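You operate a simulated robot arm through the tools that you are given. There is no shell and no other tool.

You are at the controls of a simulated robot arm. One attempt, no reset.

JOB
Put things in order on the top of the press bench. At the end: the green filter is in the shallow drain basket; the orange brush from the top of the press bench stands where the white filter stood; the white filter stands where the clear cup with red rim stood; the clear cup with red rim stands where the green filter stood; whatever was shut is shut again. Leave all else as you found it, and nothing knocked over.

The check looks at the end state, three seconds after you hand in, the way a careful person would. Anything else that was tipped, shoved, dropped, spilled or broken makes it a failure.

ROBOT AND FRAMES
A 6-joint arm with a two-finger gripper, fixed in place. Base frame: the origin is on the floor under the middle of its stand, x ahead of it, y to its left, z up; the work surface is at about z = 0.8. Readings come in m, rad, newtons and seconds.
With the tool pointing down near the work surface it reaches from about 0.1 to 0.7 m from the base axis. Its first joint turns from -1.152 to 1.152 rad. Payload 2.45 kg.
The TCP is the grasp point between the finger pads, 0.03 m short of the fingertips. In the tool frame z runs along the fingers and y along their closing line. The gripper opens to 0.106 m; its body begins 0.079 m behind the TCP.
Orientation is that of the tool frame in the base frame, as [roll, pitch, yaw] about the fixed x, y, z axes, in that order (R = Rz(yaw) Ry(pitch) Rx(roll)). With the fingers straight down and closing along the base's y, the tool's x points along the base's -x, its y along +y and its z along -z.

CONTROLS
- The arm moves only by the tool nudge_tool. Its arguments are lists of equal length, an entry for each row: "translation": the shift along the tool's x, y, z in m, a list of three; "dr": the turn, a rotation vector about the tool's x, y, z in rad, a list of three; "fingers": the finger opening in m, from 0 to 0.106. In form: {"translation": [[dx, dy, dz], ...], "dr": [[rx, ry, rz], ...], "fingers": [fingers, ...]}. A call has 1 to 20 rows; each row is the pose to reach, as a shift and turn from the pose commanded when the call began, along the tool's axes at that moment. A row lasts 0.2 s, in which the tool goes at most 0.05 m and 0.15 rad; a call with a longer step from one row to the next is refused whole, and so is a gripper value outside its range. A pose out of reach is approached as far as the arm can. The call stops where the force on the tool passes 40 N (or 10 N more than at its start, if that is more) or the arm is blocked; 0.2 s more then pass. The fingers move at their own pace (about 0.153 m/s each) and stop on an object; they squeeze with about 20 N. The grip force told is the motor's: it shows also when the fingers shut on nothing. Time passes only in rows, and 0.2 s behind the last, so rows that repeat a pose let the fingers close. It gives the time, the measured TCP pose, the force on the tool (base axes), the opening and the grip force at its end, in the units of the frame above (readings bear some noise), with the torque about the TCP (base axes, N m) and any sound that the robot's microphone picked up.
- Cameras (640 x 400 px; columns grow to the right, rows downward): "scene" is fixed at [0.0651, 0.4291, 1.3933]; the picture's right is [-0.65, -0.76, 0.00], its down [-0.53, 0.45, -0.72] and it looks along [0.55, -0.47, -0.69] (base axes); focal length 336 px, centre (320, 200). "wrist" rides on the gripper at [0.076, -0.002, -0.106] in the tool frame; the picture's right is [0.02, 1.00, 0.00], its down [-0.78, 0.02, -0.62] and it looks along [-0.62, 0.01, 0.78] (tool axes); focal length 247 px, centre (320, 200). There is no depth. A picture from a camera that has moved, and an enlarged one, comes with that camera's place and axes in the base frame and with its lens.
- get_image(camera): a new picture of that camera. The clock stands still meanwhile.
- inspect(camera, box): a new picture of the part [left, top, right, bottom] of that camera's present view, enlarged. The clock stands still meanwhile.
- job_done(): hands the job in; it is judged then, once.

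Places have to be worked out from the pictures, the camera data and where the tool is seen. Open the gripper and draw the arm clear of the work before you hand the job in, unless the task says otherwise.

The tools are called after "Emit:" as a command line: name --argument value ..., lists and objects as JSON in quotes. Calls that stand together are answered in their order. nudge_tool: Moves the arm, as the interface text tells. Its arguments: {"type":"object","properties":{"translation":{"type":"array","items":{"type":"array","items":{"type":"number"}}},"dr":{"type":"array","items":{"type":"array","items":{"type":"number"}}},"fingers":{"type":"array","items":{"type":"number"}}},"required":["translation","dr","fingers"]} The other tools are called the same way: get_image (camera) takes a picture; inspect (camera, box) takes an enlarged picture of a part of a camera's view; job_done () hands the job in.

At the start:

```text
clock: 0.0
tcp_pos: [0.3755, -0.0017, 1.1063]
tcp_rot: [-3.141, 0.001, -3.141]
wrist_force: [0.0, -0.3, 0.2]
torque: [0.01, -0.03, 0.06]
gripper_width: 0.1061
finger_force: 0.1
```

scene: 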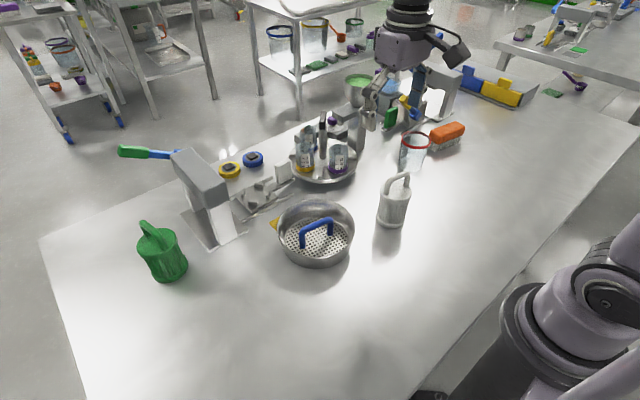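
wrist: 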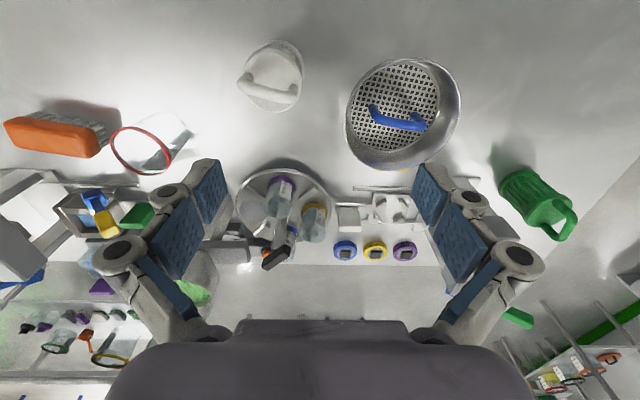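

I'll start by looking closer at the objects on the bench in both views before planning.

Emit:
inspect --camera "scene" --box '[240, 160, 440, 285]'

Emit:
inspect --camera "scene" --box '[340, 60, 560, 200]'

Emit:
inspect --camera "scene" --box '[90, 120, 290, 300]'

Emit:
get_image --camera "wrist"

```text
3.20 times, centred on (340, 222) of scene
camera zoom: at [0.0651, 0.4291, 1.3933], right [-0.65, -0.76, 0.0], down [-0.53, 0.45, -0.72], along [0.55, -0.47, -0.69], focal length 1076 px, centre (256, 128)
```

zoom: 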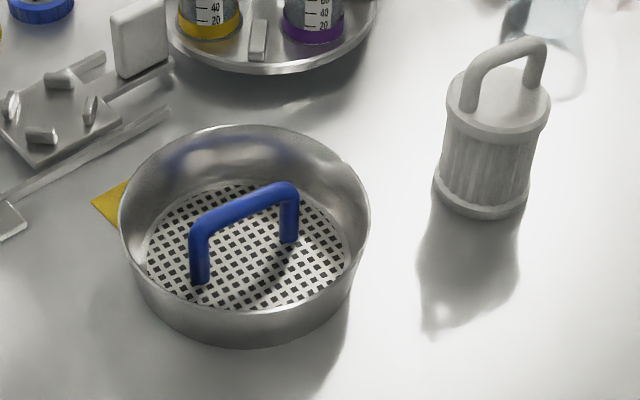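

```text
2.86 times, centred on (450, 130) of scene
camera zoom: at [0.0651, 0.4291, 1.3933], right [-0.65, -0.76, 0.0], down [-0.53, 0.45, -0.72], along [0.55, -0.47, -0.69], focal length 961 px, centre (-51, 400)
```

zoom: 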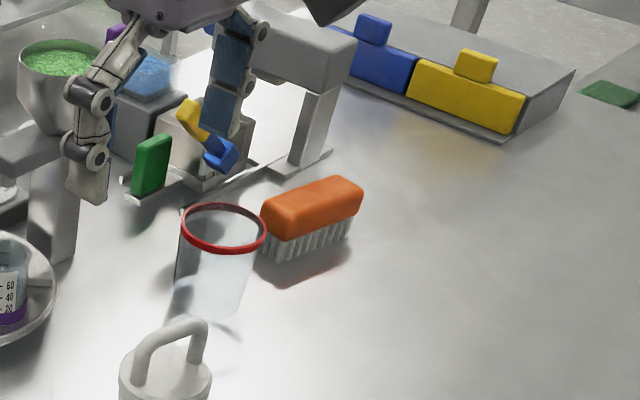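

```text
2.22 times, centred on (190, 210) of scene
camera zoom: at [0.0651, 0.4291, 1.3933], right [-0.65, -0.76, 0.0], down [-0.53, 0.45, -0.72], along [0.55, -0.47, -0.69], focal length 747 px, centre (609, 178)
```

zoom: 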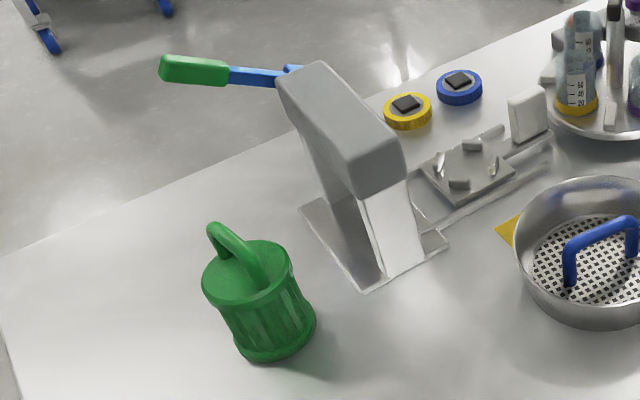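

```text
taken
camera wrist: at [0.2987, -0.0034, 1.2111], right [-0.02, 1.0, 0.0], down [0.78, 0.02, 0.62], along [0.62, 0.01, -0.78], focal length 247 px, centre (320, 200)
```

wrist: 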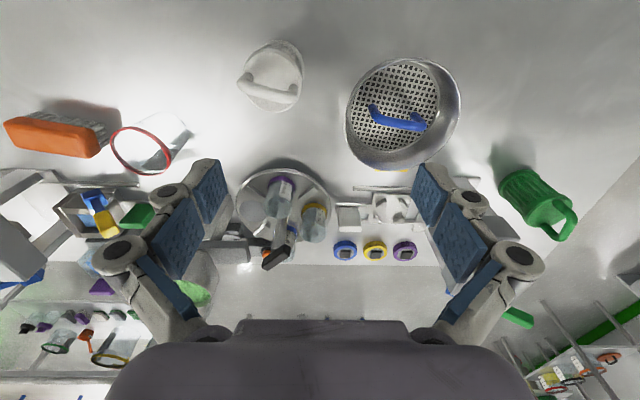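

The views show the green filter at about (0.58, 0.40), white filter about (0.37, -0.06), red-rim cup about (0.48, -0.26), and brush about (0.475, -0.425). The steel basket at about (0.43, 0.12) holds a perforated plate with a blue handle. I'll bring the wrist camera closer to see whether that plate is a lid.

Emit:
nudge_tool --translation '[[0.02, 0.03, 0.02], [0.04, 0.06, 0.045], [0.06, 0.09, 0.07], [0.075, 0.122, 0.086]]' --dr '[[0, 0, 0], [0, 0, 0], [0, 0, 0], [0, 0, 0]]' --fingers '[0.106, 0.106, 0.106, 0.106]'

Emit:
get_image --camera "wrist"

Emit:
get_image --camera "scene"

```text
clock: 1.0
tcp_pos: [0.3016, 0.1228, 1.0178]
tcp_rot: [-3.141, 0.001, 3.141]
wrist_force: [-0.1, 1.2, -0.2]
torque: [-0.02, 0.0, -0.04]
gripper_width: 0.1059
finger_force: 0.0
```

```text
taken
camera wrist: at [0.226, 0.1207, 1.1235], right [-0.02, 1.0, 0.0], down [0.78, 0.02, 0.62], along [0.62, 0.01, -0.78], focal length 247 px, centre (320, 200)
```

wrist: 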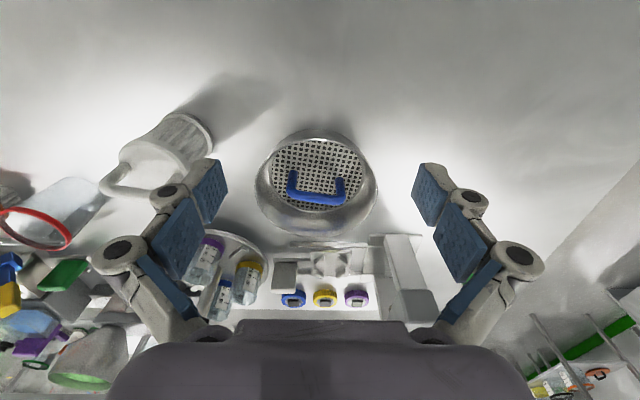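

```text
taken
```

scene: 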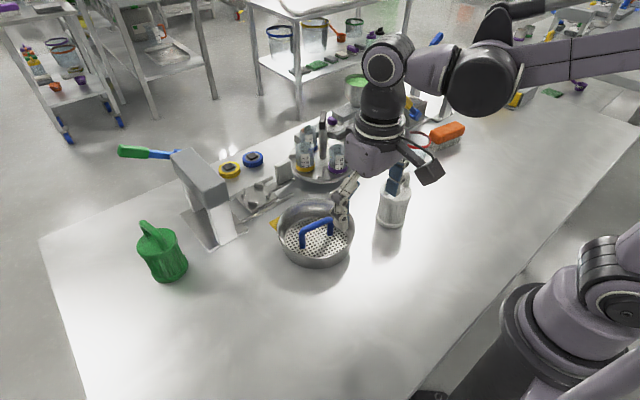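

The wrist view is now on the basket; I'll enlarge it to judge the perforated plate, handle and rim.

Emit:
inspect --camera "wrist" --box '[240, 115, 400, 245]'

Emit:
inspect --camera "scene" --box '[265, 190, 365, 275]'

```text
3.08 times, centred on (320, 180) of wrist
camera zoom: at [0.226, 0.1207, 1.1235], right [-0.02, 1.0, 0.0], down [0.78, 0.02, 0.62], along [0.62, 0.01, -0.78], focal length 760 px, centre (320, 262)
```

zoom: 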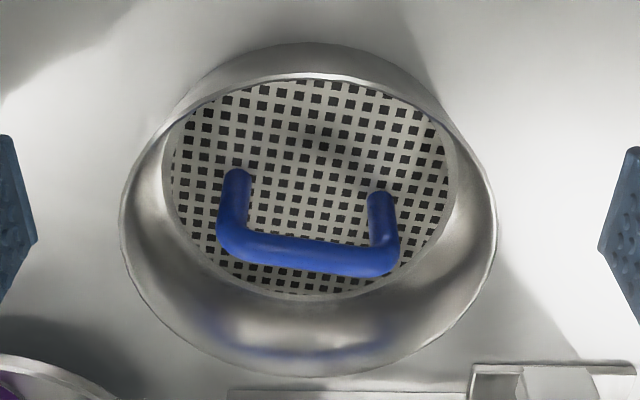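

```text
4.71 times, centred on (315, 232) of scene
camera zoom: at [0.0651, 0.4291, 1.3933], right [-0.65, -0.76, 0.0], down [-0.53, 0.45, -0.72], along [0.55, -0.47, -0.69], focal length 1582 px, centre (344, 47)
```

zoom: 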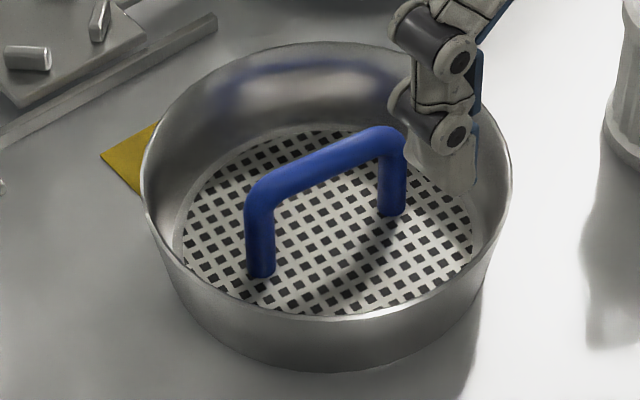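

The basket appears about 0.165 m across with the perforated plate near its floor, but that needs confirming. I'll lower and draw back the tool for a shallower view into it.

Emit:
nudge_tool --translation '[[0.02, 0, 0.03], [0.04, 0, 0.06], [0.06, 0, 0.09], [0.08, 0, 0.118]]' --dr '[[0, 0, 0], [0, 0, 0], [0, 0, 0], [0, 0, 0]]' --fingers '[0.106, 0.106, 0.106, 0.106]'

Emit:
inspect --camera "wrist" --box '[220, 180, 420, 320]'

Emit:
get_image --camera "wrist"

```text
clock: 2.0
tcp_pos: [0.2216, 0.1188, 0.8994]
tcp_rot: [3.14, 0.002, -3.142]
wrist_force: [0.2, 0.0, -0.9]
torque: [0.02, 0.02, 0.01]
gripper_width: 0.1059
finger_force: 0.1
```

```text
2.86 times, centred on (320, 250) of wrist
camera zoom: at [0.1448, 0.1177, 1.0058], right [-0.02, 1.0, 0.0], down [0.78, 0.02, 0.62], along [0.62, 0.01, -0.78], focal length 706 px, centre (320, 57)
```

zoom: 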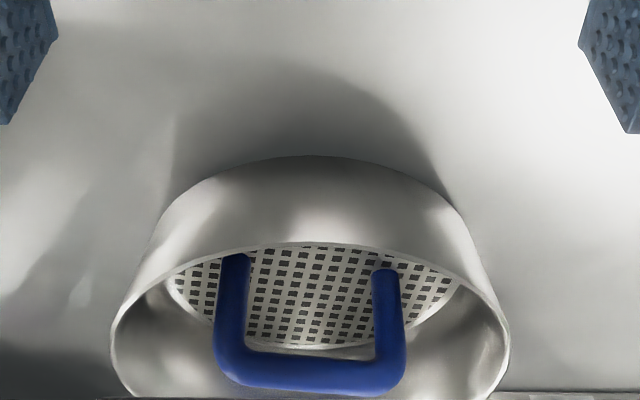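

```text
taken
camera wrist: at [0.1448, 0.1177, 1.0058], right [-0.02, 1.0, 0.0], down [0.78, 0.02, 0.62], along [0.62, 0.01, -0.78], focal length 247 px, centre (320, 200)
```

wrist: 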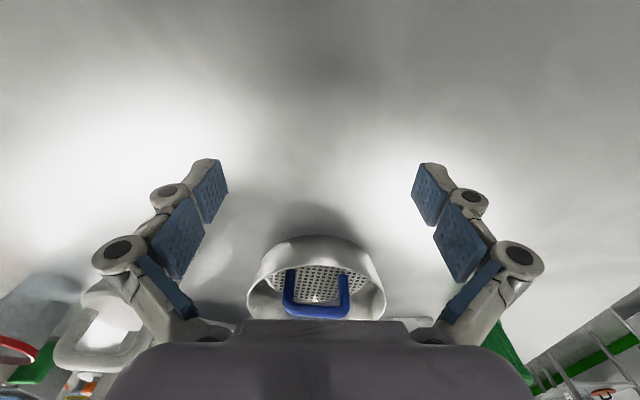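

The plate's handle feet triangulate to about z = 0.80 and the rim to z ≈ 0.85, so the perforated plate lies at the bowl's floor. Before deciding, I'll raise the tool and look over the right-hand side of the bench for other baskets or lids.

Emit:
nudge_tool --translation '[[0, 0, -0.05], [0, 0, -0.1], [0, 0, -0.15], [0, -0.04, -0.175], [-0.01, -0.085, -0.2], [-0.02, -0.13, -0.2], [-0.03, -0.175, -0.2], [-0.04, -0.22, -0.2], [-0.05, -0.265, -0.2], [-0.06, -0.31, -0.2], [-0.07, -0.35, -0.2]]' --dr '[[0, 0, 0], [0, 0, 0], [0, 0, 0], [0, 0, 0], [0, 0, 0], [0, 0, 0], [0, 0, 0], [0, 0, 0], [0, 0, 0], [0, 0, 0], [0, 0, 0]]' --fingers '[0.106, 0.106, 0.106, 0.106, 0.106, 0.106, 0.106, 0.106, 0.106, 0.106, 0.106]'

Emit:
get_image --camera "wrist"

Emit:
get_image --camera "scene"

```text
refused: row 5 steps farther than a row can; nothing moved
```

```text
taken
camera wrist: at [0.1448, 0.1177, 1.0058], right [-0.02, 1.0, 0.0], down [0.78, 0.02, 0.62], along [0.62, 0.01, -0.78], focal length 247 px, centre (320, 200)
```

wrist: 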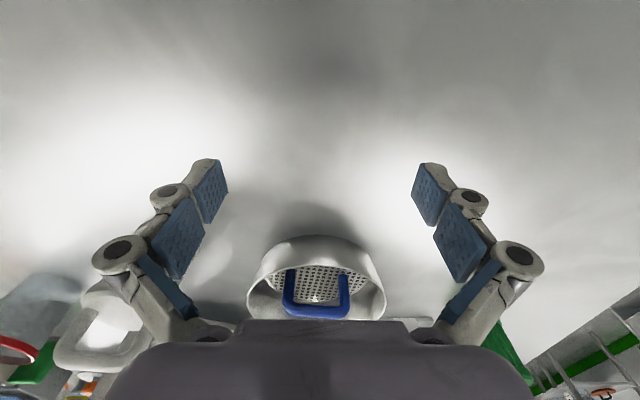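

```text
taken
```

scene: 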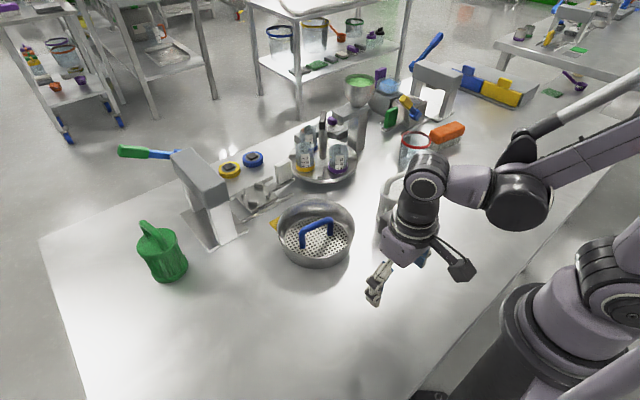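

The move was refused for one long step, but this pose leaves the bench clear in the scene view. I'll enlarge several regions.

Emit:
inspect --camera "scene" --box '[340, 60, 480, 150]'

Emit:
inspect --camera "scene" --box '[270, 100, 390, 195]'

Emit:
inspect --camera "scene" --box '[120, 210, 210, 290]'

Emit:
inspect --camera "scene" --box '[270, 190, 360, 275]'

```text
4.44 times, centred on (410, 105) of scene
camera zoom: at [0.0651, 0.4291, 1.3933], right [-0.65, -0.76, 0.0], down [-0.53, 0.45, -0.72], along [0.55, -0.47, -0.69], focal length 1494 px, centre (-80, 622)
```

zoom: 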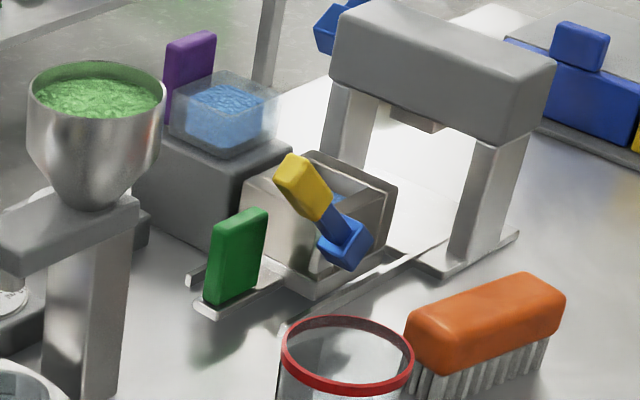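

```text
4.21 times, centred on (330, 148) of scene
camera zoom: at [0.0651, 0.4291, 1.3933], right [-0.65, -0.76, 0.0], down [-0.53, 0.45, -0.72], along [0.55, -0.47, -0.69], focal length 1416 px, centre (278, 421)
```

zoom: 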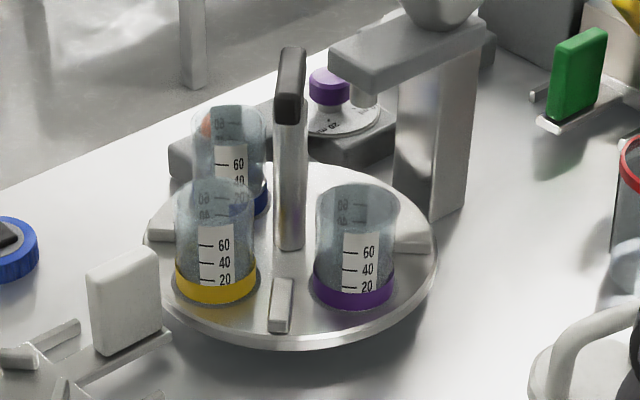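

```text
5.00 times, centred on (165, 250) of scene
camera zoom: at [0.0651, 0.4291, 1.3933], right [-0.65, -0.76, 0.0], down [-0.53, 0.45, -0.72], along [0.55, -0.47, -0.69], focal length 1681 px, centre (1095, -50)
```

zoom: 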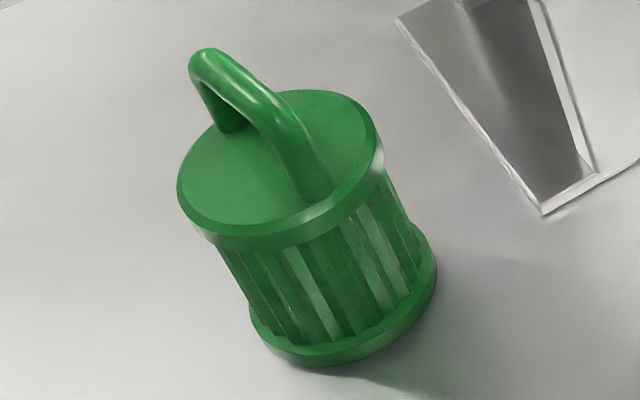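

```text
4.71 times, centred on (315, 232) of scene
camera zoom: at [0.0651, 0.4291, 1.3933], right [-0.65, -0.76, 0.0], down [-0.53, 0.45, -0.72], along [0.55, -0.47, -0.69], focal length 1582 px, centre (344, 47)
```

zoom: 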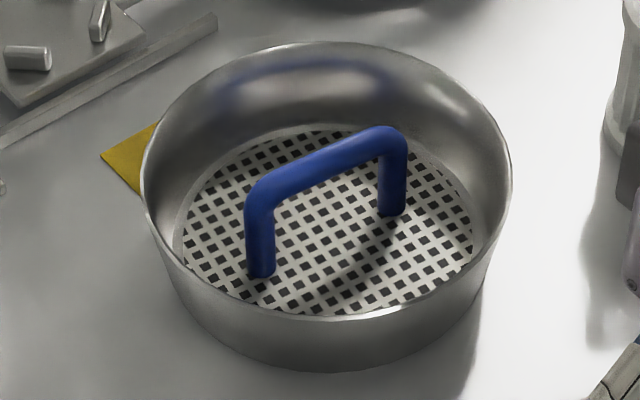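

The basket is one bowl with a floor at about z = 0.806, a rim at 0.852 and a central arch handle. The green filter stands at about (0.584, 0.400), 0.074 m wide and 0.08 m tall plus its handle. I'll rise and move toward it to see how much room there is beside the press.

Emit:
nudge_tool --translation '[[0, 0, -0.05], [0, 0, -0.1], [0, 0, -0.15], [-0.033, 0.03, -0.16], [-0.066, 0.06, -0.17], [-0.099, 0.09, -0.18], [-0.132, 0.12, -0.18], [-0.165, 0.15, -0.18], [-0.198, 0.181, -0.18]]' --dr '[[0, 0, 0], [0, 0, 0], [0, 0, 0], [0, 0, 0], [0, 0, 0], [0, 0, 0], [0, 0, 0], [0, 0, 0], [0, 0, 0]]' --fingers '[0.106, 0.106, 0.106, 0.106, 0.106, 0.106, 0.106, 0.106, 0.106]'

Emit:
get_image --camera "wrist"

Emit:
get_image --camera "scene"

```text
clock: 4.0
tcp_pos: [0.4211, 0.3001, 1.0816]
tcp_rot: [-3.14, 0.0, 3.141]
wrist_force: [0.1, -0.2, 1.0]
torque: [-0.04, 0.0, 0.01]
gripper_width: 0.1059
finger_force: 0.0
```

```text
taken
camera wrist: at [0.3439, 0.299, 1.1871], right [-0.02, 1.0, 0.0], down [0.78, 0.02, 0.62], along [0.62, 0.01, -0.78], focal length 247 px, centre (320, 200)
```

wrist: 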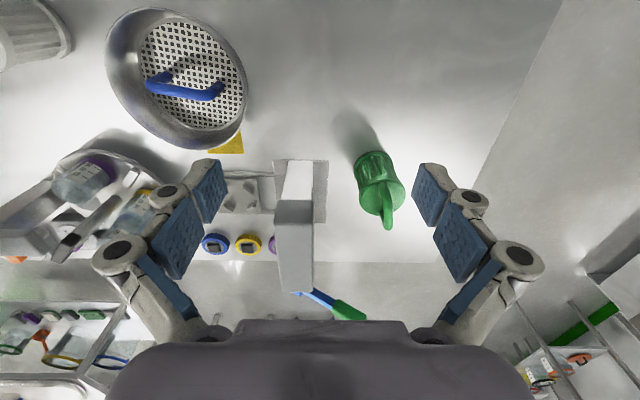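

```text
taken
```

scene: 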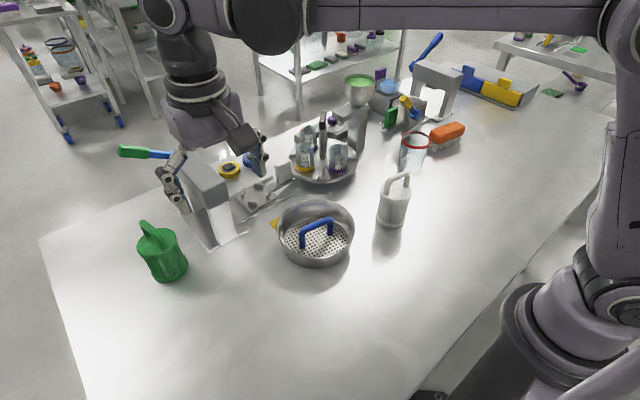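

I'll zoom the wrist view on the filter and press to get the press height and the filter's handle direction.

Emit:
inspect --camera "wrist" --box '[250, 120, 430, 330]'

Emit:
inspect --camera "wrist" --box '[330, 130, 430, 240]'

Emit:
inspect --camera "wrist" --box '[90, 0, 260, 160]'

```text
1.90 times, centred on (340, 225) of wrist
camera zoom: at [0.3439, 0.299, 1.1871], right [-0.02, 1.0, 0.0], down [0.78, 0.02, 0.62], along [0.62, 0.01, -0.78], focal length 470 px, centre (282, 152)
```

zoom: 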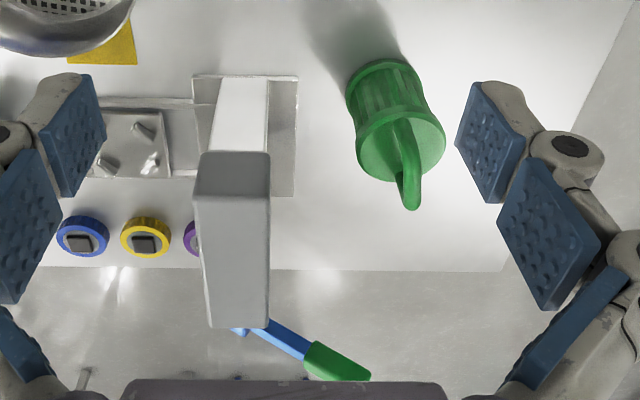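

```text
3.64 times, centred on (380, 185) of wrist
camera zoom: at [0.3439, 0.299, 1.1871], right [-0.02, 1.0, 0.0], down [0.78, 0.02, 0.62], along [0.62, 0.01, -0.78], focal length 898 px, centre (102, 254)
```

zoom: 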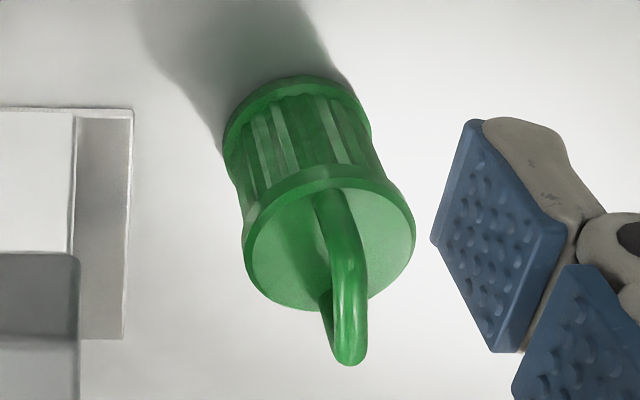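

```text
2.50 times, centred on (175, 80) of wrist
camera zoom: at [0.3439, 0.299, 1.1871], right [-0.02, 1.0, 0.0], down [0.78, 0.02, 0.62], along [0.62, 0.01, -0.78], focal length 617 px, centre (682, 500)
```

zoom: 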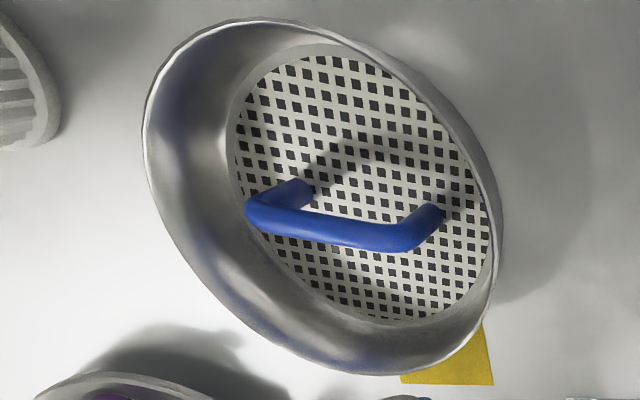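

The green filter's top centre comes out at about (0.583, 0.401), and the press head beside it spans y 0.24–0.29 at z 0.91–0.96. The gap between the basket's handle and rim is critical, so I'll move over the basket and tilt the tool so the wrist camera looks straight down.

Emit:
nudge_tool --translation '[[0, -0.035, 0.0], [0, -0.07, 0.01], [-0.002, -0.105, 0.025], [-0.004, -0.14, 0.04], [-0.007, -0.178, 0.055], [-0.007, -0.178, 0.062]]' --dr '[[0, 0.11, 0], [0, 0.22, 0], [0, 0.33, 0], [0, 0.45, 0], [0, 0.57, 0], [0, 0.672, 0]]' --fingers '[0.106, 0.106, 0.106, 0.106, 0.106, 0.106]'

Emit:
get_image --camera "wrist"

Emit:
inspect --camera "wrist" --box '[230, 120, 410, 280]'

```text
clock: 5.4
tcp_pos: [0.422, 0.1346, 1.0272]
tcp_rot: [3.119, -0.461, 3.14]
wrist_force: [-0.2, 0.1, 0.2]
torque: [-0.01, -0.02, 0.01]
gripper_width: 0.1061
finger_force: 0.1
out of reach, approached as far as the arm can: row 5, 6
```

```text
taken
camera wrist: at [0.4016, 0.1311, 1.1563], right [-0.01, 1.0, 0.03], down [0.98, 0.0, 0.21], along [0.21, 0.03, -0.98], focal length 247 px, centre (320, 200)
```

wrist: 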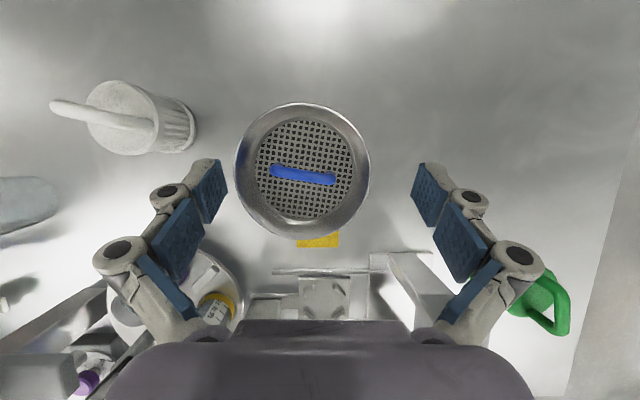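

```text
2.50 times, centred on (320, 200) of wrist
camera zoom: at [0.4016, 0.1311, 1.1563], right [-0.01, 1.0, 0.03], down [0.98, 0.0, 0.21], along [0.21, 0.03, -0.98], focal length 617 px, centre (320, 200)
```

zoom: 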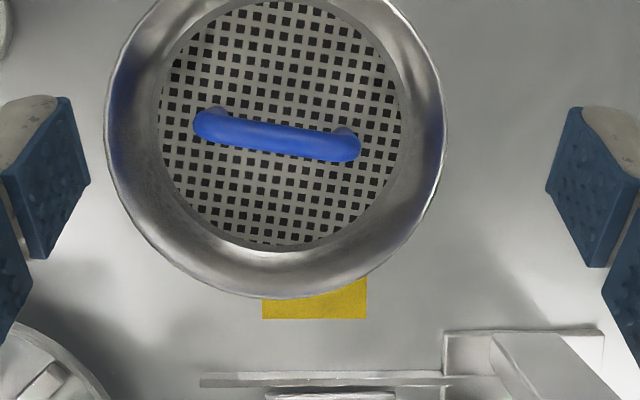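

A near-vertical view was reached. I'll zoom exactly on the basket for measurement.

Emit:
inspect --camera "wrist" --box '[220, 95, 380, 255]'

Emit:
inspect --camera "wrist" --box '[40, 60, 210, 170]'

```text
2.50 times, centred on (300, 175) of wrist
camera zoom: at [0.4016, 0.1311, 1.1563], right [-0.01, 1.0, 0.03], down [0.98, 0.0, 0.21], along [0.21, 0.03, -0.98], focal length 617 px, centre (370, 262)
```

zoom: 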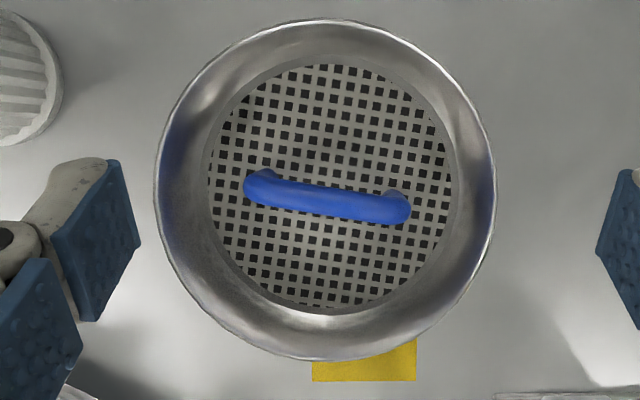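

```text
3.64 times, centred on (125, 115) of wrist
camera zoom: at [0.4016, 0.1311, 1.1563], right [-0.01, 1.0, 0.03], down [0.98, 0.0, 0.21], along [0.21, 0.03, -0.98], focal length 898 px, centre (1029, 509)
```

zoom: 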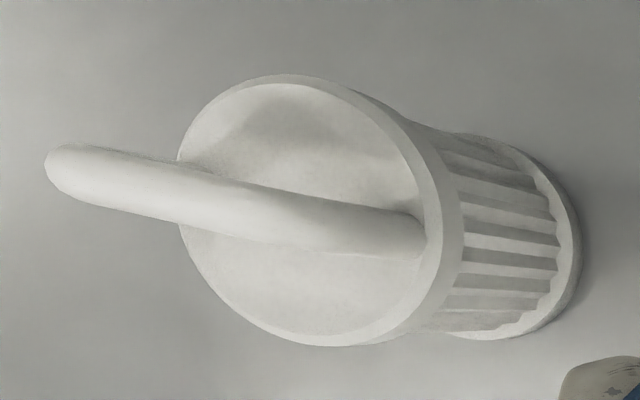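

Rim radius measures about 0.084 m and the arch handle is centred. I'll zoom further on the bar and rim edges to measure the gap beside the handle more exactly.

Emit:
inspect --camera "wrist" --box '[270, 150, 340, 200]'

Emit:
inspect --camera "wrist" --box '[275, 95, 335, 135]'

Emit:
inspect --camera "wrist" --box '[275, 205, 335, 245]'

```text
8.00 times, centred on (305, 175) of wrist
camera zoom: at [0.4016, 0.1311, 1.1563], right [-0.01, 1.0, 0.03], down [0.98, 0.0, 0.21], along [0.21, 0.03, -0.98], focal length 1976 px, centre (440, 400)
```

zoom: 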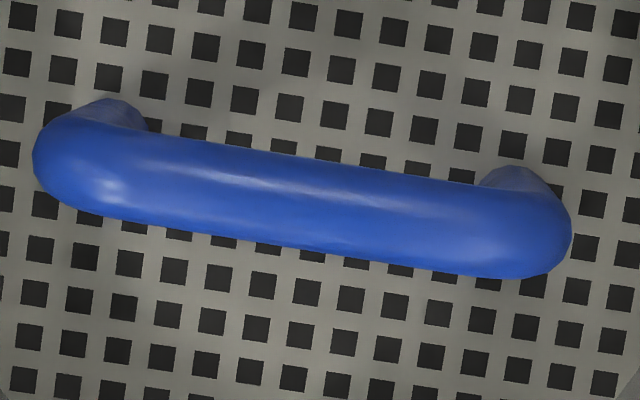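

```text
10.00 times, centred on (305, 115) of wrist
camera zoom: at [0.4016, 0.1311, 1.1563], right [-0.01, 1.0, 0.03], down [0.98, 0.0, 0.21], along [0.21, 0.03, -0.98], focal length 2470 px, centre (470, 1050)
```

zoom: 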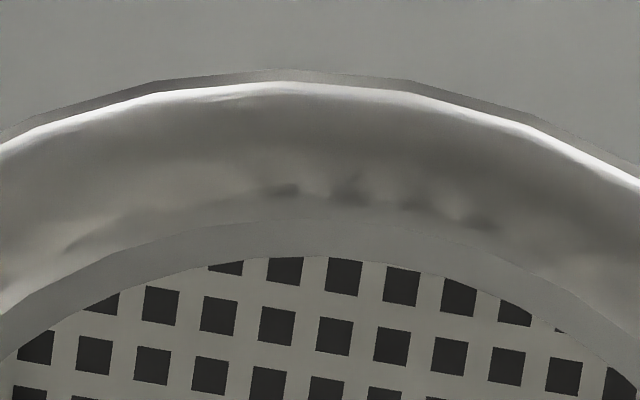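

```text
10.00 times, centred on (305, 225) of wrist
camera zoom: at [0.4016, 0.1311, 1.1563], right [-0.01, 1.0, 0.03], down [0.98, 0.0, 0.21], along [0.21, 0.03, -0.98], focal length 2470 px, centre (470, -50)
```

zoom: 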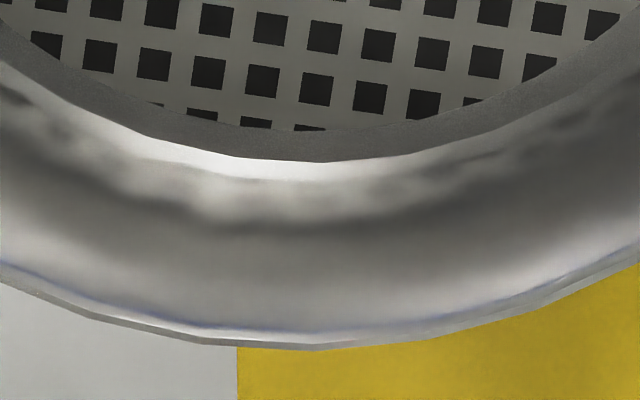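

The handle bar is about 0.015 m thick and centred, and the clear gap to the rim is about 0.075 m, so the filter will fit only beside the handle with a slight lean. The last tilt stopped at -0.461 rad, so I'll make a small back-rotation to learn what pose the controller holds as commanded.

Emit:
nudge_tool --translation '[[0, 0, 0]]' --dr '[[0, -0.1, 0]]' --fingers '[0.106]'

```text
clock: 5.8
tcp_pos: [0.4221, 0.1361, 1.0269]
tcp_rot: [3.119, -0.36, 3.14]
wrist_force: [-0.2, 0.0, 0.4]
torque: [-0.03, 0.02, -0.02]
gripper_width: 0.1057
finger_force: 0.1
```

The controller holds the clipped pose as its command, which makes composing moves simple. I'll level the tool now.

Emit:
nudge_tool --translation '[[0, 0, 0], [0, 0, 0], [0, 0, 0]]' --dr '[[0.008, -0.12, 0], [0.015, -0.24, 0], [0.0226, -0.36, 0]]' --fingers '[0.106, 0.106, 0.106]'

```text
clock: 6.6
tcp_pos: [0.423, 0.1366, 1.0267]
tcp_rot: [3.141, 0.002, 3.131]
wrist_force: [0.1, 0.3, 0.8]
torque: [-0.02, -0.03, 0.01]
gripper_width: 0.1059
finger_force: 0.2
```

The tool is level again. Next I'll move above the green filter at about (0.583, 0.401) at z ≈ 1.02, turning the tool about 0.61 rad so the fingers close tangentially, clear of the press.

Emit:
nudge_tool --translation '[[-0.022, 0.038, 0], [-0.045, 0.076, 0], [-0.067, 0.114, 0], [-0.09, 0.152, 0], [-0.112, 0.19, 0], [-0.135, 0.228, 0], [-0.1572, 0.2657, 0.005]]' --dr '[[0, 0, -0.087], [0, 0, -0.174], [0, 0, -0.261], [0, 0, -0.349], [0, 0, -0.436], [0, 0, -0.523], [0, 0, -0.61]]' --fingers '[0.106, 0.106, 0.106, 0.106, 0.106, 0.106, 0.106]'

Emit:
get_image --camera "wrist"

Emit:
get_image --camera "scene"

```text
clock: 8.2
tcp_pos: [0.5412, 0.374, 1.0037]
tcp_rot: [3.14, 0.0, -2.538]
wrist_force: [-0.6, -0.8, 0.3]
torque: [0.04, 0.01, -0.02]
gripper_width: 0.1058
finger_force: 0.0
out of reach, approached as far as the arm can: row 6, 7
```

```text
taken
camera wrist: at [0.48, 0.3297, 1.1095], right [-0.58, 0.81, 0.0], down [0.64, 0.46, 0.62], along [0.5, 0.36, -0.78], focal length 247 px, centre (320, 200)
```

wrist: 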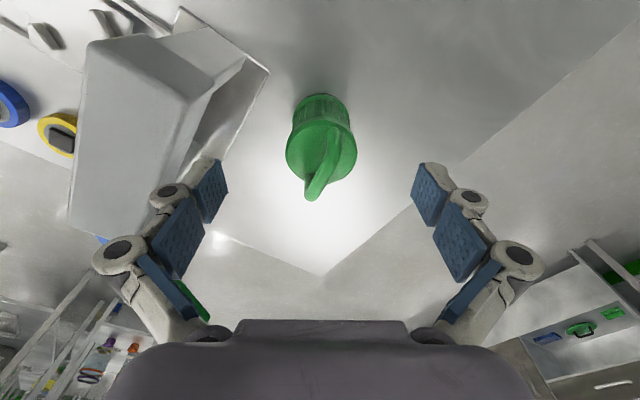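

```text
taken
```

scene: 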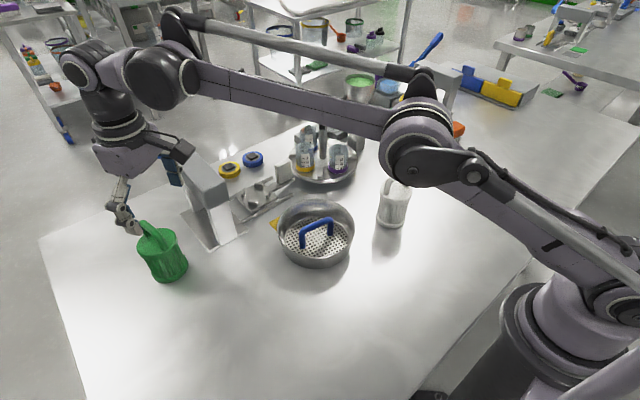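

Reach with the tool vertical ends near radius 0.66 at this height; lower down it extends, and a small outward tilt will help. I'll zoom on the green filter to refine its centre.

Emit:
inspect --camera "wrist" --box '[265, 80, 385, 210]'

```text
3.08 times, centred on (325, 145) of wrist
camera zoom: at [0.48, 0.3297, 1.1095], right [-0.58, 0.81, 0.0], down [0.64, 0.46, 0.62], along [0.5, 0.36, -0.78], focal length 760 px, centre (305, 369)
```

zoom: 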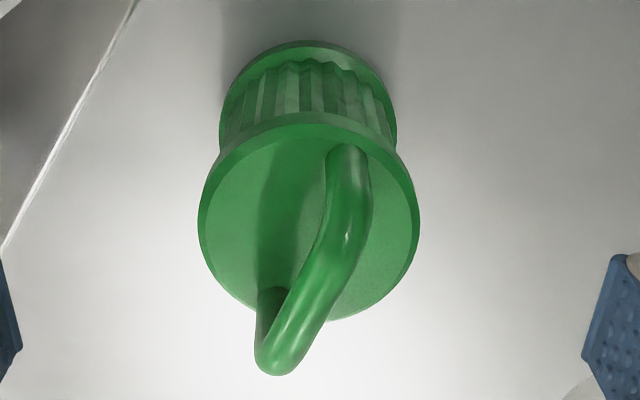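

The filter's centre refines to about (0.582, 0.4005) with top z ≈ 0.88. I'll descend with a 0.15 rad outward tilt to z ≈ 0.88, still short of it, and check.

Emit:
nudge_tool --translation '[[0, 0, 0.04], [0, 0, 0.08], [0, 0, 0.12], [0, 0, 0.1277]]' --dr '[[0, -0.05, 0], [0, -0.1, 0], [0, -0.15, 0], [0, -0.15, 0]]' --fingers '[0.106, 0.106, 0.106, 0.106]'

Emit:
get_image --camera "wrist"

Emit:
inspect --camera "scene" --box '[80, 130, 240, 290]'

```text
clock: 9.2
tcp_pos: [0.5411, 0.3734, 0.8776]
tcp_rot: [-3.14, 0.15, -2.539]
wrist_force: [0.9, -0.2, 0.6]
torque: [-0.03, -0.02, -0.01]
gripper_width: 0.1061
finger_force: 0.1
```

```text
taken
camera wrist: at [0.4674, 0.3197, 0.9703], right [-0.58, 0.81, 0.0], down [0.55, 0.4, 0.73], along [0.6, 0.43, -0.68], focal length 247 px, centre (320, 200)
```

wrist: 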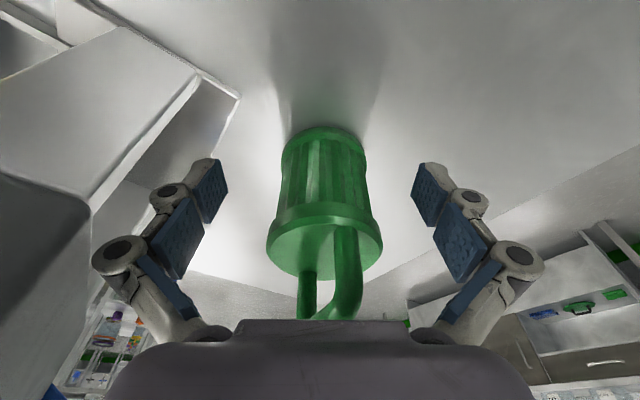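

```text
2.50 times, centred on (160, 210) of scene
camera zoom: at [0.0651, 0.4291, 1.3933], right [-0.65, -0.76, 0.0], down [-0.53, 0.45, -0.72], along [0.55, -0.47, -0.69], focal length 841 px, centre (720, 175)
```

zoom: 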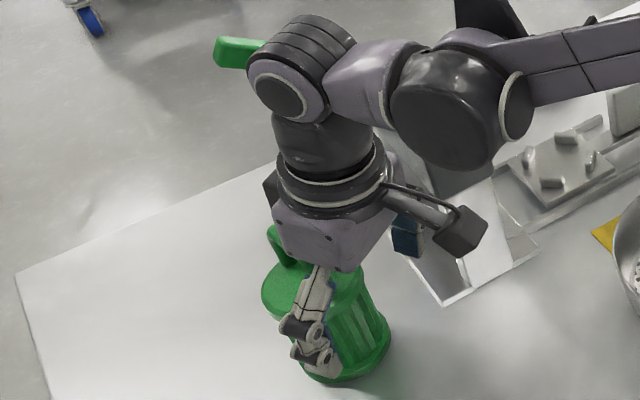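

The fingers straddle the filter symmetrically and the press is clear. I'll slide outward about 0.049 m so the pads sit around the top flange.

Emit:
nudge_tool --translation '[[-0.0162, 0, 0.0024], [-0.0323, 0, 0.0049], [-0.0485, 0, 0.0073], [-0.0485, 0, 0.0073]]' --dr '[[0, 0, 0], [0, 0, 0], [0, 0, 0], [0, 0, 0]]' --fingers '[0.106, 0.106, 0.106, 0.106]'

Emit:
get_image --camera "wrist"

Emit:
inspect --camera "scene" --box '[80, 130, 240, 290]'

```text
clock: 10.2
tcp_pos: [0.5816, 0.4016, 0.8773]
tcp_rot: [-3.141, 0.15, -2.54]
wrist_force: [0.1, -0.1, 0.6]
torque: [-0.02, -0.01, 0.0]
gripper_width: 0.1057
finger_force: 0.0
```

```text
taken
camera wrist: at [0.5079, 0.3482, 0.9699], right [-0.58, 0.81, 0.0], down [0.55, 0.4, 0.73], along [0.59, 0.42, -0.68], focal length 247 px, centre (320, 200)
```

wrist: 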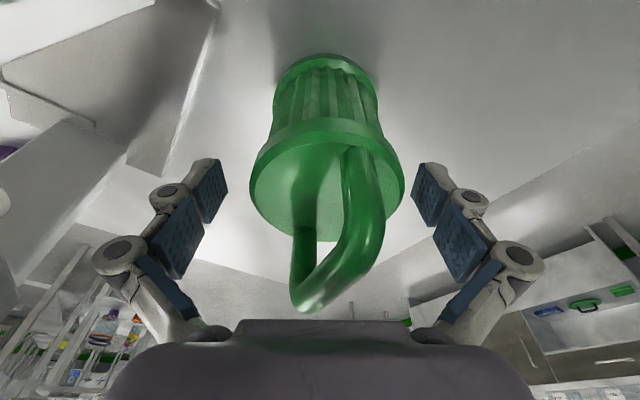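

```text
2.50 times, centred on (160, 210) of scene
camera zoom: at [0.0651, 0.4291, 1.3933], right [-0.65, -0.76, 0.0], down [-0.53, 0.45, -0.72], along [0.55, -0.47, -0.69], focal length 841 px, centre (720, 175)
```

zoom: 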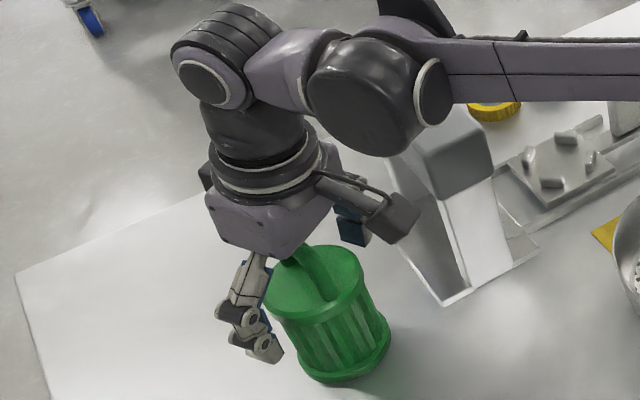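

The pads bracket the filter. I'll zoom to check how well the filter is centred radially between them before closing.

Emit:
inspect --camera "wrist" --box '[210, 40, 430, 330]'

```text
1.38 times, centred on (320, 185) of wrist
camera zoom: at [0.5079, 0.3482, 0.9699], right [-0.58, 0.81, 0.0], down [0.55, 0.4, 0.73], along [0.59, 0.42, -0.68], focal length 341 px, centre (320, 221)
```

zoom: 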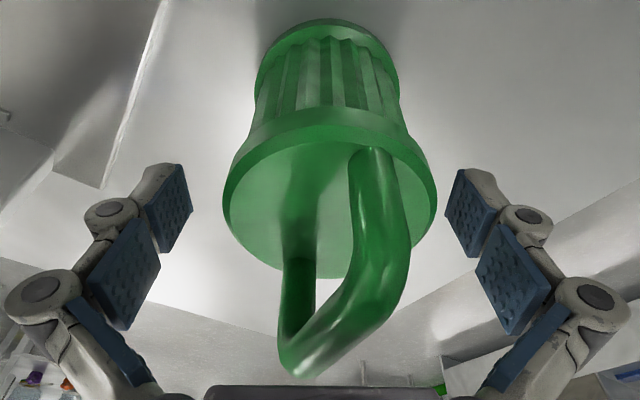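

The filter sits within a few millimetres of the pad centre and evenly between the pads. Closing the gripper on its top flange.

Emit:
nudge_tool --translation '[[0, 0, 0], [0, 0, 0], [0, 0, 0], [0, 0, 0]]' --dr '[[0, 0, 0], [0, 0, 0], [0, 0, 0], [0, 0, 0]]' --fingers '[0.08, 0.06, 0.05, 0.05]'

Emit:
get_image --camera "wrist"

```text
clock: 11.2
tcp_pos: [0.5816, 0.4019, 0.8773]
tcp_rot: [-3.14, 0.149, -2.54]
wrist_force: [0.0, 1.0, 5.2]
torque: [0.04, 0.08, 0.01]
gripper_width: 0.0711
finger_force: 20.2
```

```text
taken
camera wrist: at [0.5076, 0.3482, 0.9702], right [-0.58, 0.81, 0.0], down [0.55, 0.4, 0.73], along [0.59, 0.43, -0.68], focal length 247 px, centre (320, 200)
```

wrist: 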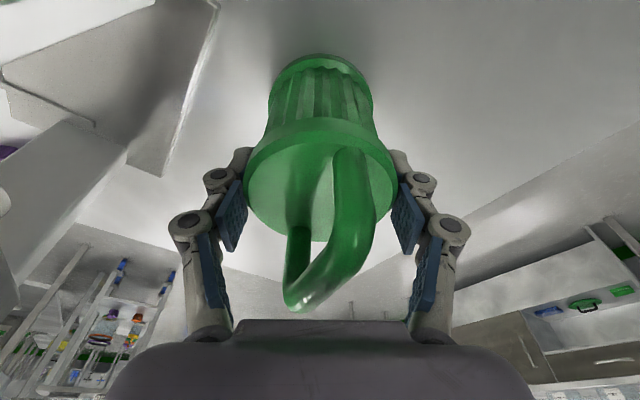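

The gripper holds at a 0.071 m width with 20 N. I'll lift straight up first, then retreat inward while returning the tool to vertical.

Emit:
nudge_tool --translation '[[-0.003, 0, -0.0198], [-0.0075, 0, -0.0494], [0.0177, 0, -0.0836], [0.0444, 0, -0.1079], [0.0726, 0, -0.1222]]' --dr '[[0, 0, 0], [0, 0, 0], [0, 0.05, 0], [0, 0.1, 0], [0, 0.15, 0]]' --fingers '[0.05, 0.05, 0.05, 0.05, 0.05]'

Emit:
get_image --camera "wrist"

Emit:
get_image --camera "scene"

```text
clock: 12.4
tcp_pos: [0.5075, 0.3496, 0.9886]
tcp_rot: [3.141, -0.003, -2.539]
wrist_force: [0.6, -0.2, -1.6]
torque: [-0.02, -0.02, -0.03]
gripper_width: 0.0709
finger_force: 19.6
```

```text
taken
camera wrist: at [0.4451, 0.3054, 1.0938], right [-0.58, 0.81, 0.0], down [0.64, 0.46, 0.62], along [0.5, 0.36, -0.78], focal length 247 px, centre (320, 200)
```

wrist: 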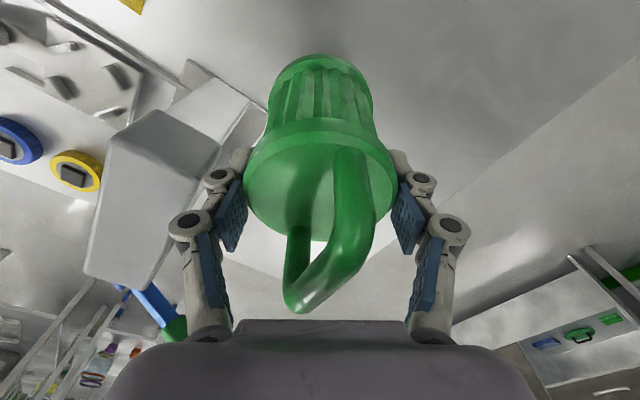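

```text
taken
```

scene: 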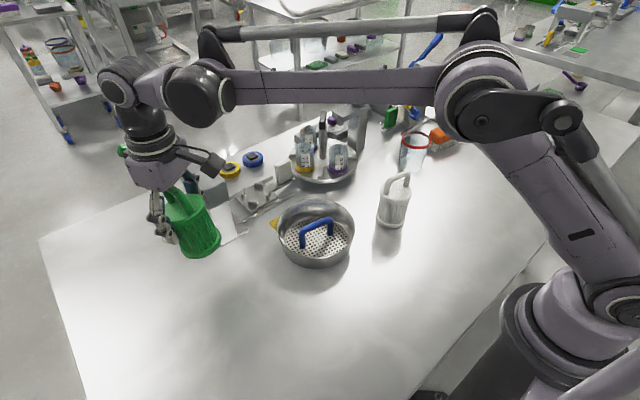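

The filter is held firmly, upright in the same grip with a 0.15 rad lean relative to the tool, bottom toward the robot. That lean suits the far (+x) side of the basket handle, so I'll carry it there along a path clear of the press, turning the tool to match the handle's direction.

Emit:
nudge_tool --translation '[[0.0296, -0.0034, -0.0114], [0.066, -0.0209, -0.0214], [0.0969, -0.0482, -0.0214], [0.1195, -0.0811, -0.0214], [0.1381, -0.1169, -0.0164], [0.148, -0.1526, -0.0114], [0.153, -0.1837, 0.0036]]' --dr '[[0, 0, 0.108], [0, 0, 0.216], [0, 0, 0.324], [0, 0, 0.432], [0, 0, 0.54], [0, 0, 0.648], [0, 0, 0.756]]' --fingers '[0.05, 0.05, 0.05, 0.05, 0.05, 0.05, 0.05]'

Emit:
get_image --camera "wrist"

Emit:
get_image --camera "scene"

```text
clock: 14.0
tcp_pos: [0.4856, 0.1117, 0.9837]
tcp_rot: [3.141, -0.001, 2.984]
wrist_force: [0.3, -0.6, -1.5]
torque: [0.02, 0.0, -0.01]
gripper_width: 0.0713
finger_force: 19.8
```

```text
taken
camera wrist: at [0.4099, 0.1216, 1.0895], right [0.13, 0.99, 0.0], down [0.78, -0.11, 0.62], along [0.62, -0.08, -0.78], focal length 247 px, centre (320, 200)
```

wrist: 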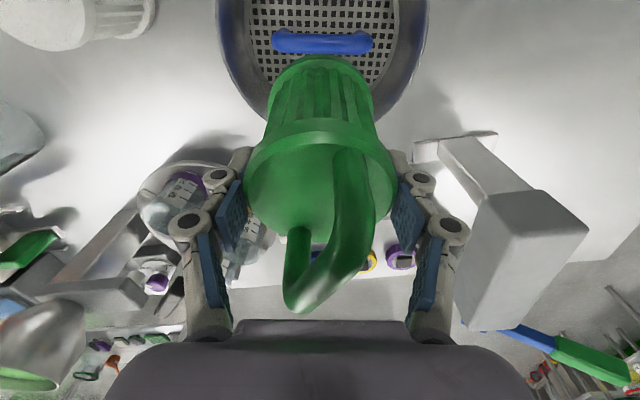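

```text
taken
```

scene: 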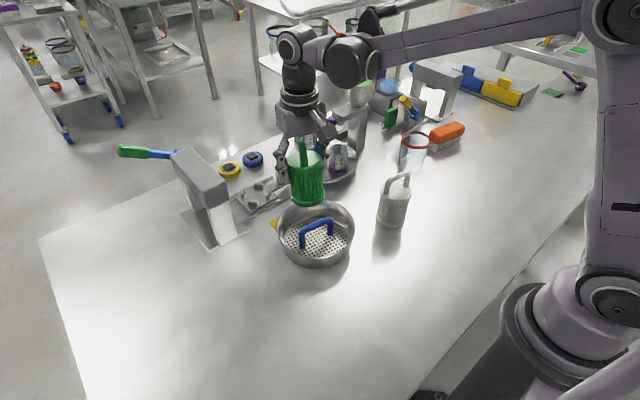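

The filter is over the far side of the basket with the basket handle parallel to the fingers' line. I'll reduce the lean slightly and lower to just above the handle, then check alignment.

Emit:
nudge_tool --translation '[[0, 0, 0.015], [0, 0, 0.032]]' --dr '[[0, -0.025, 0], [0, -0.05, 0]]' --fingers '[0.05, 0.05]'

Emit:
inspect --camera "wrist" --box '[220, 0, 430, 130]'

Emit:
inspect --camera "scene" --box '[250, 130, 380, 280]'

```text
clock: 14.6
tcp_pos: [0.4855, 0.1121, 0.9501]
tcp_rot: [-3.141, 0.05, 2.986]
wrist_force: [0.1, 0.2, -2.5]
torque: [0.0, 0.0, 0.01]
gripper_width: 0.0715
finger_force: 19.8
```

```text
3.05 times, centred on (325, 65) of wrist
camera zoom: at [0.405, 0.1235, 1.0527], right [0.13, 0.99, 0.0], down [0.75, -0.1, 0.66], along [0.65, -0.09, -0.75], focal length 753 px, centre (305, 611)
```

zoom: 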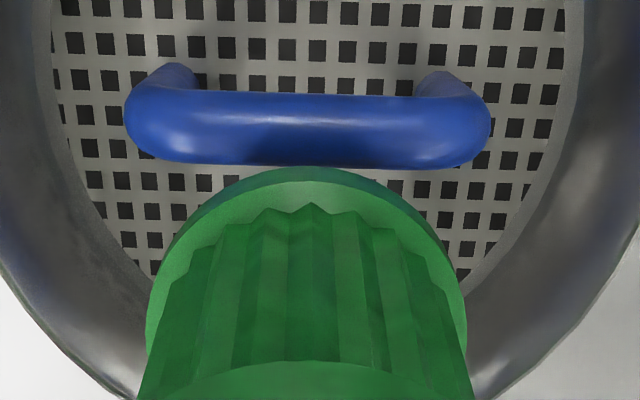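

```text
2.67 times, centred on (315, 205) of scene
camera zoom: at [0.0651, 0.4291, 1.3933], right [-0.65, -0.76, 0.0], down [-0.53, 0.45, -0.72], along [0.55, -0.47, -0.69], focal length 897 px, centre (333, 187)
```

zoom: 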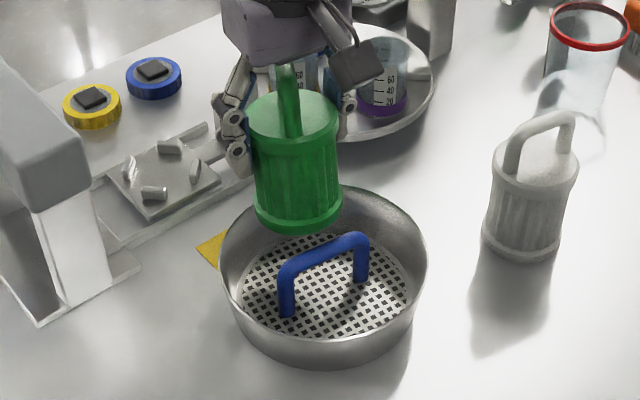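

The wrist view shows the flange's inner edge only about 3 mm beyond the bar's centreline, so it needs about 6 mm more outward. Lateral alignment is good; I'll shift outward and lower 12 mm to bar-top level, then re-measure.

Emit:
nudge_tool --translation '[[-0.0058, 0, 0.0003], [-0.0052, 0, 0.0123]]' --dr '[[0, 0, 0], [0, 0, 0]]' --fingers '[0.05, 0.05]'

Emit:
inspect --camera "wrist" --box '[220, 0, 430, 130]'

Emit:
inspect --camera "scene" --box '[265, 160, 365, 275]'

```text
clock: 15.2
tcp_pos: [0.4916, 0.1121, 0.9387]
tcp_rot: [-3.141, 0.049, 2.986]
wrist_force: [-0.1, -0.4, -2.1]
torque: [0.0, 0.03, 0.0]
gripper_width: 0.0711
finger_force: 20.4
```

```text
3.05 times, centred on (325, 65) of wrist
camera zoom: at [0.411, 0.1222, 1.0412], right [0.13, 0.99, 0.0], down [0.75, -0.1, 0.66], along [0.65, -0.09, -0.75], focal length 753 px, centre (305, 611)
```

zoom: 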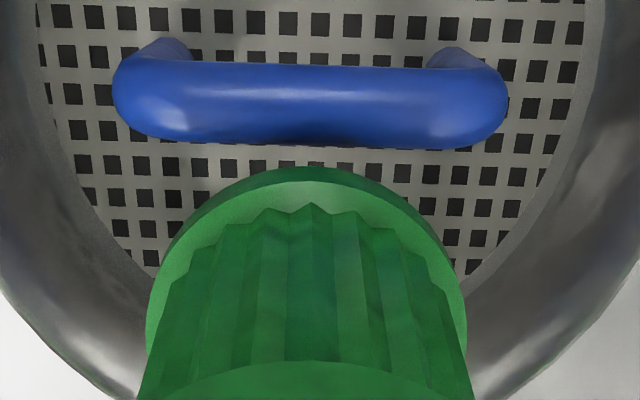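

```text
3.48 times, centred on (315, 218) of scene
camera zoom: at [0.0651, 0.4291, 1.3933], right [-0.65, -0.76, 0.0], down [-0.53, 0.45, -0.72], along [0.55, -0.47, -0.69], focal length 1170 px, centre (337, 139)
```

zoom: 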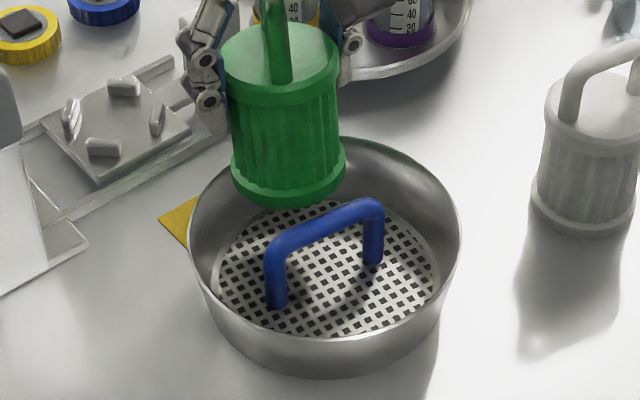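

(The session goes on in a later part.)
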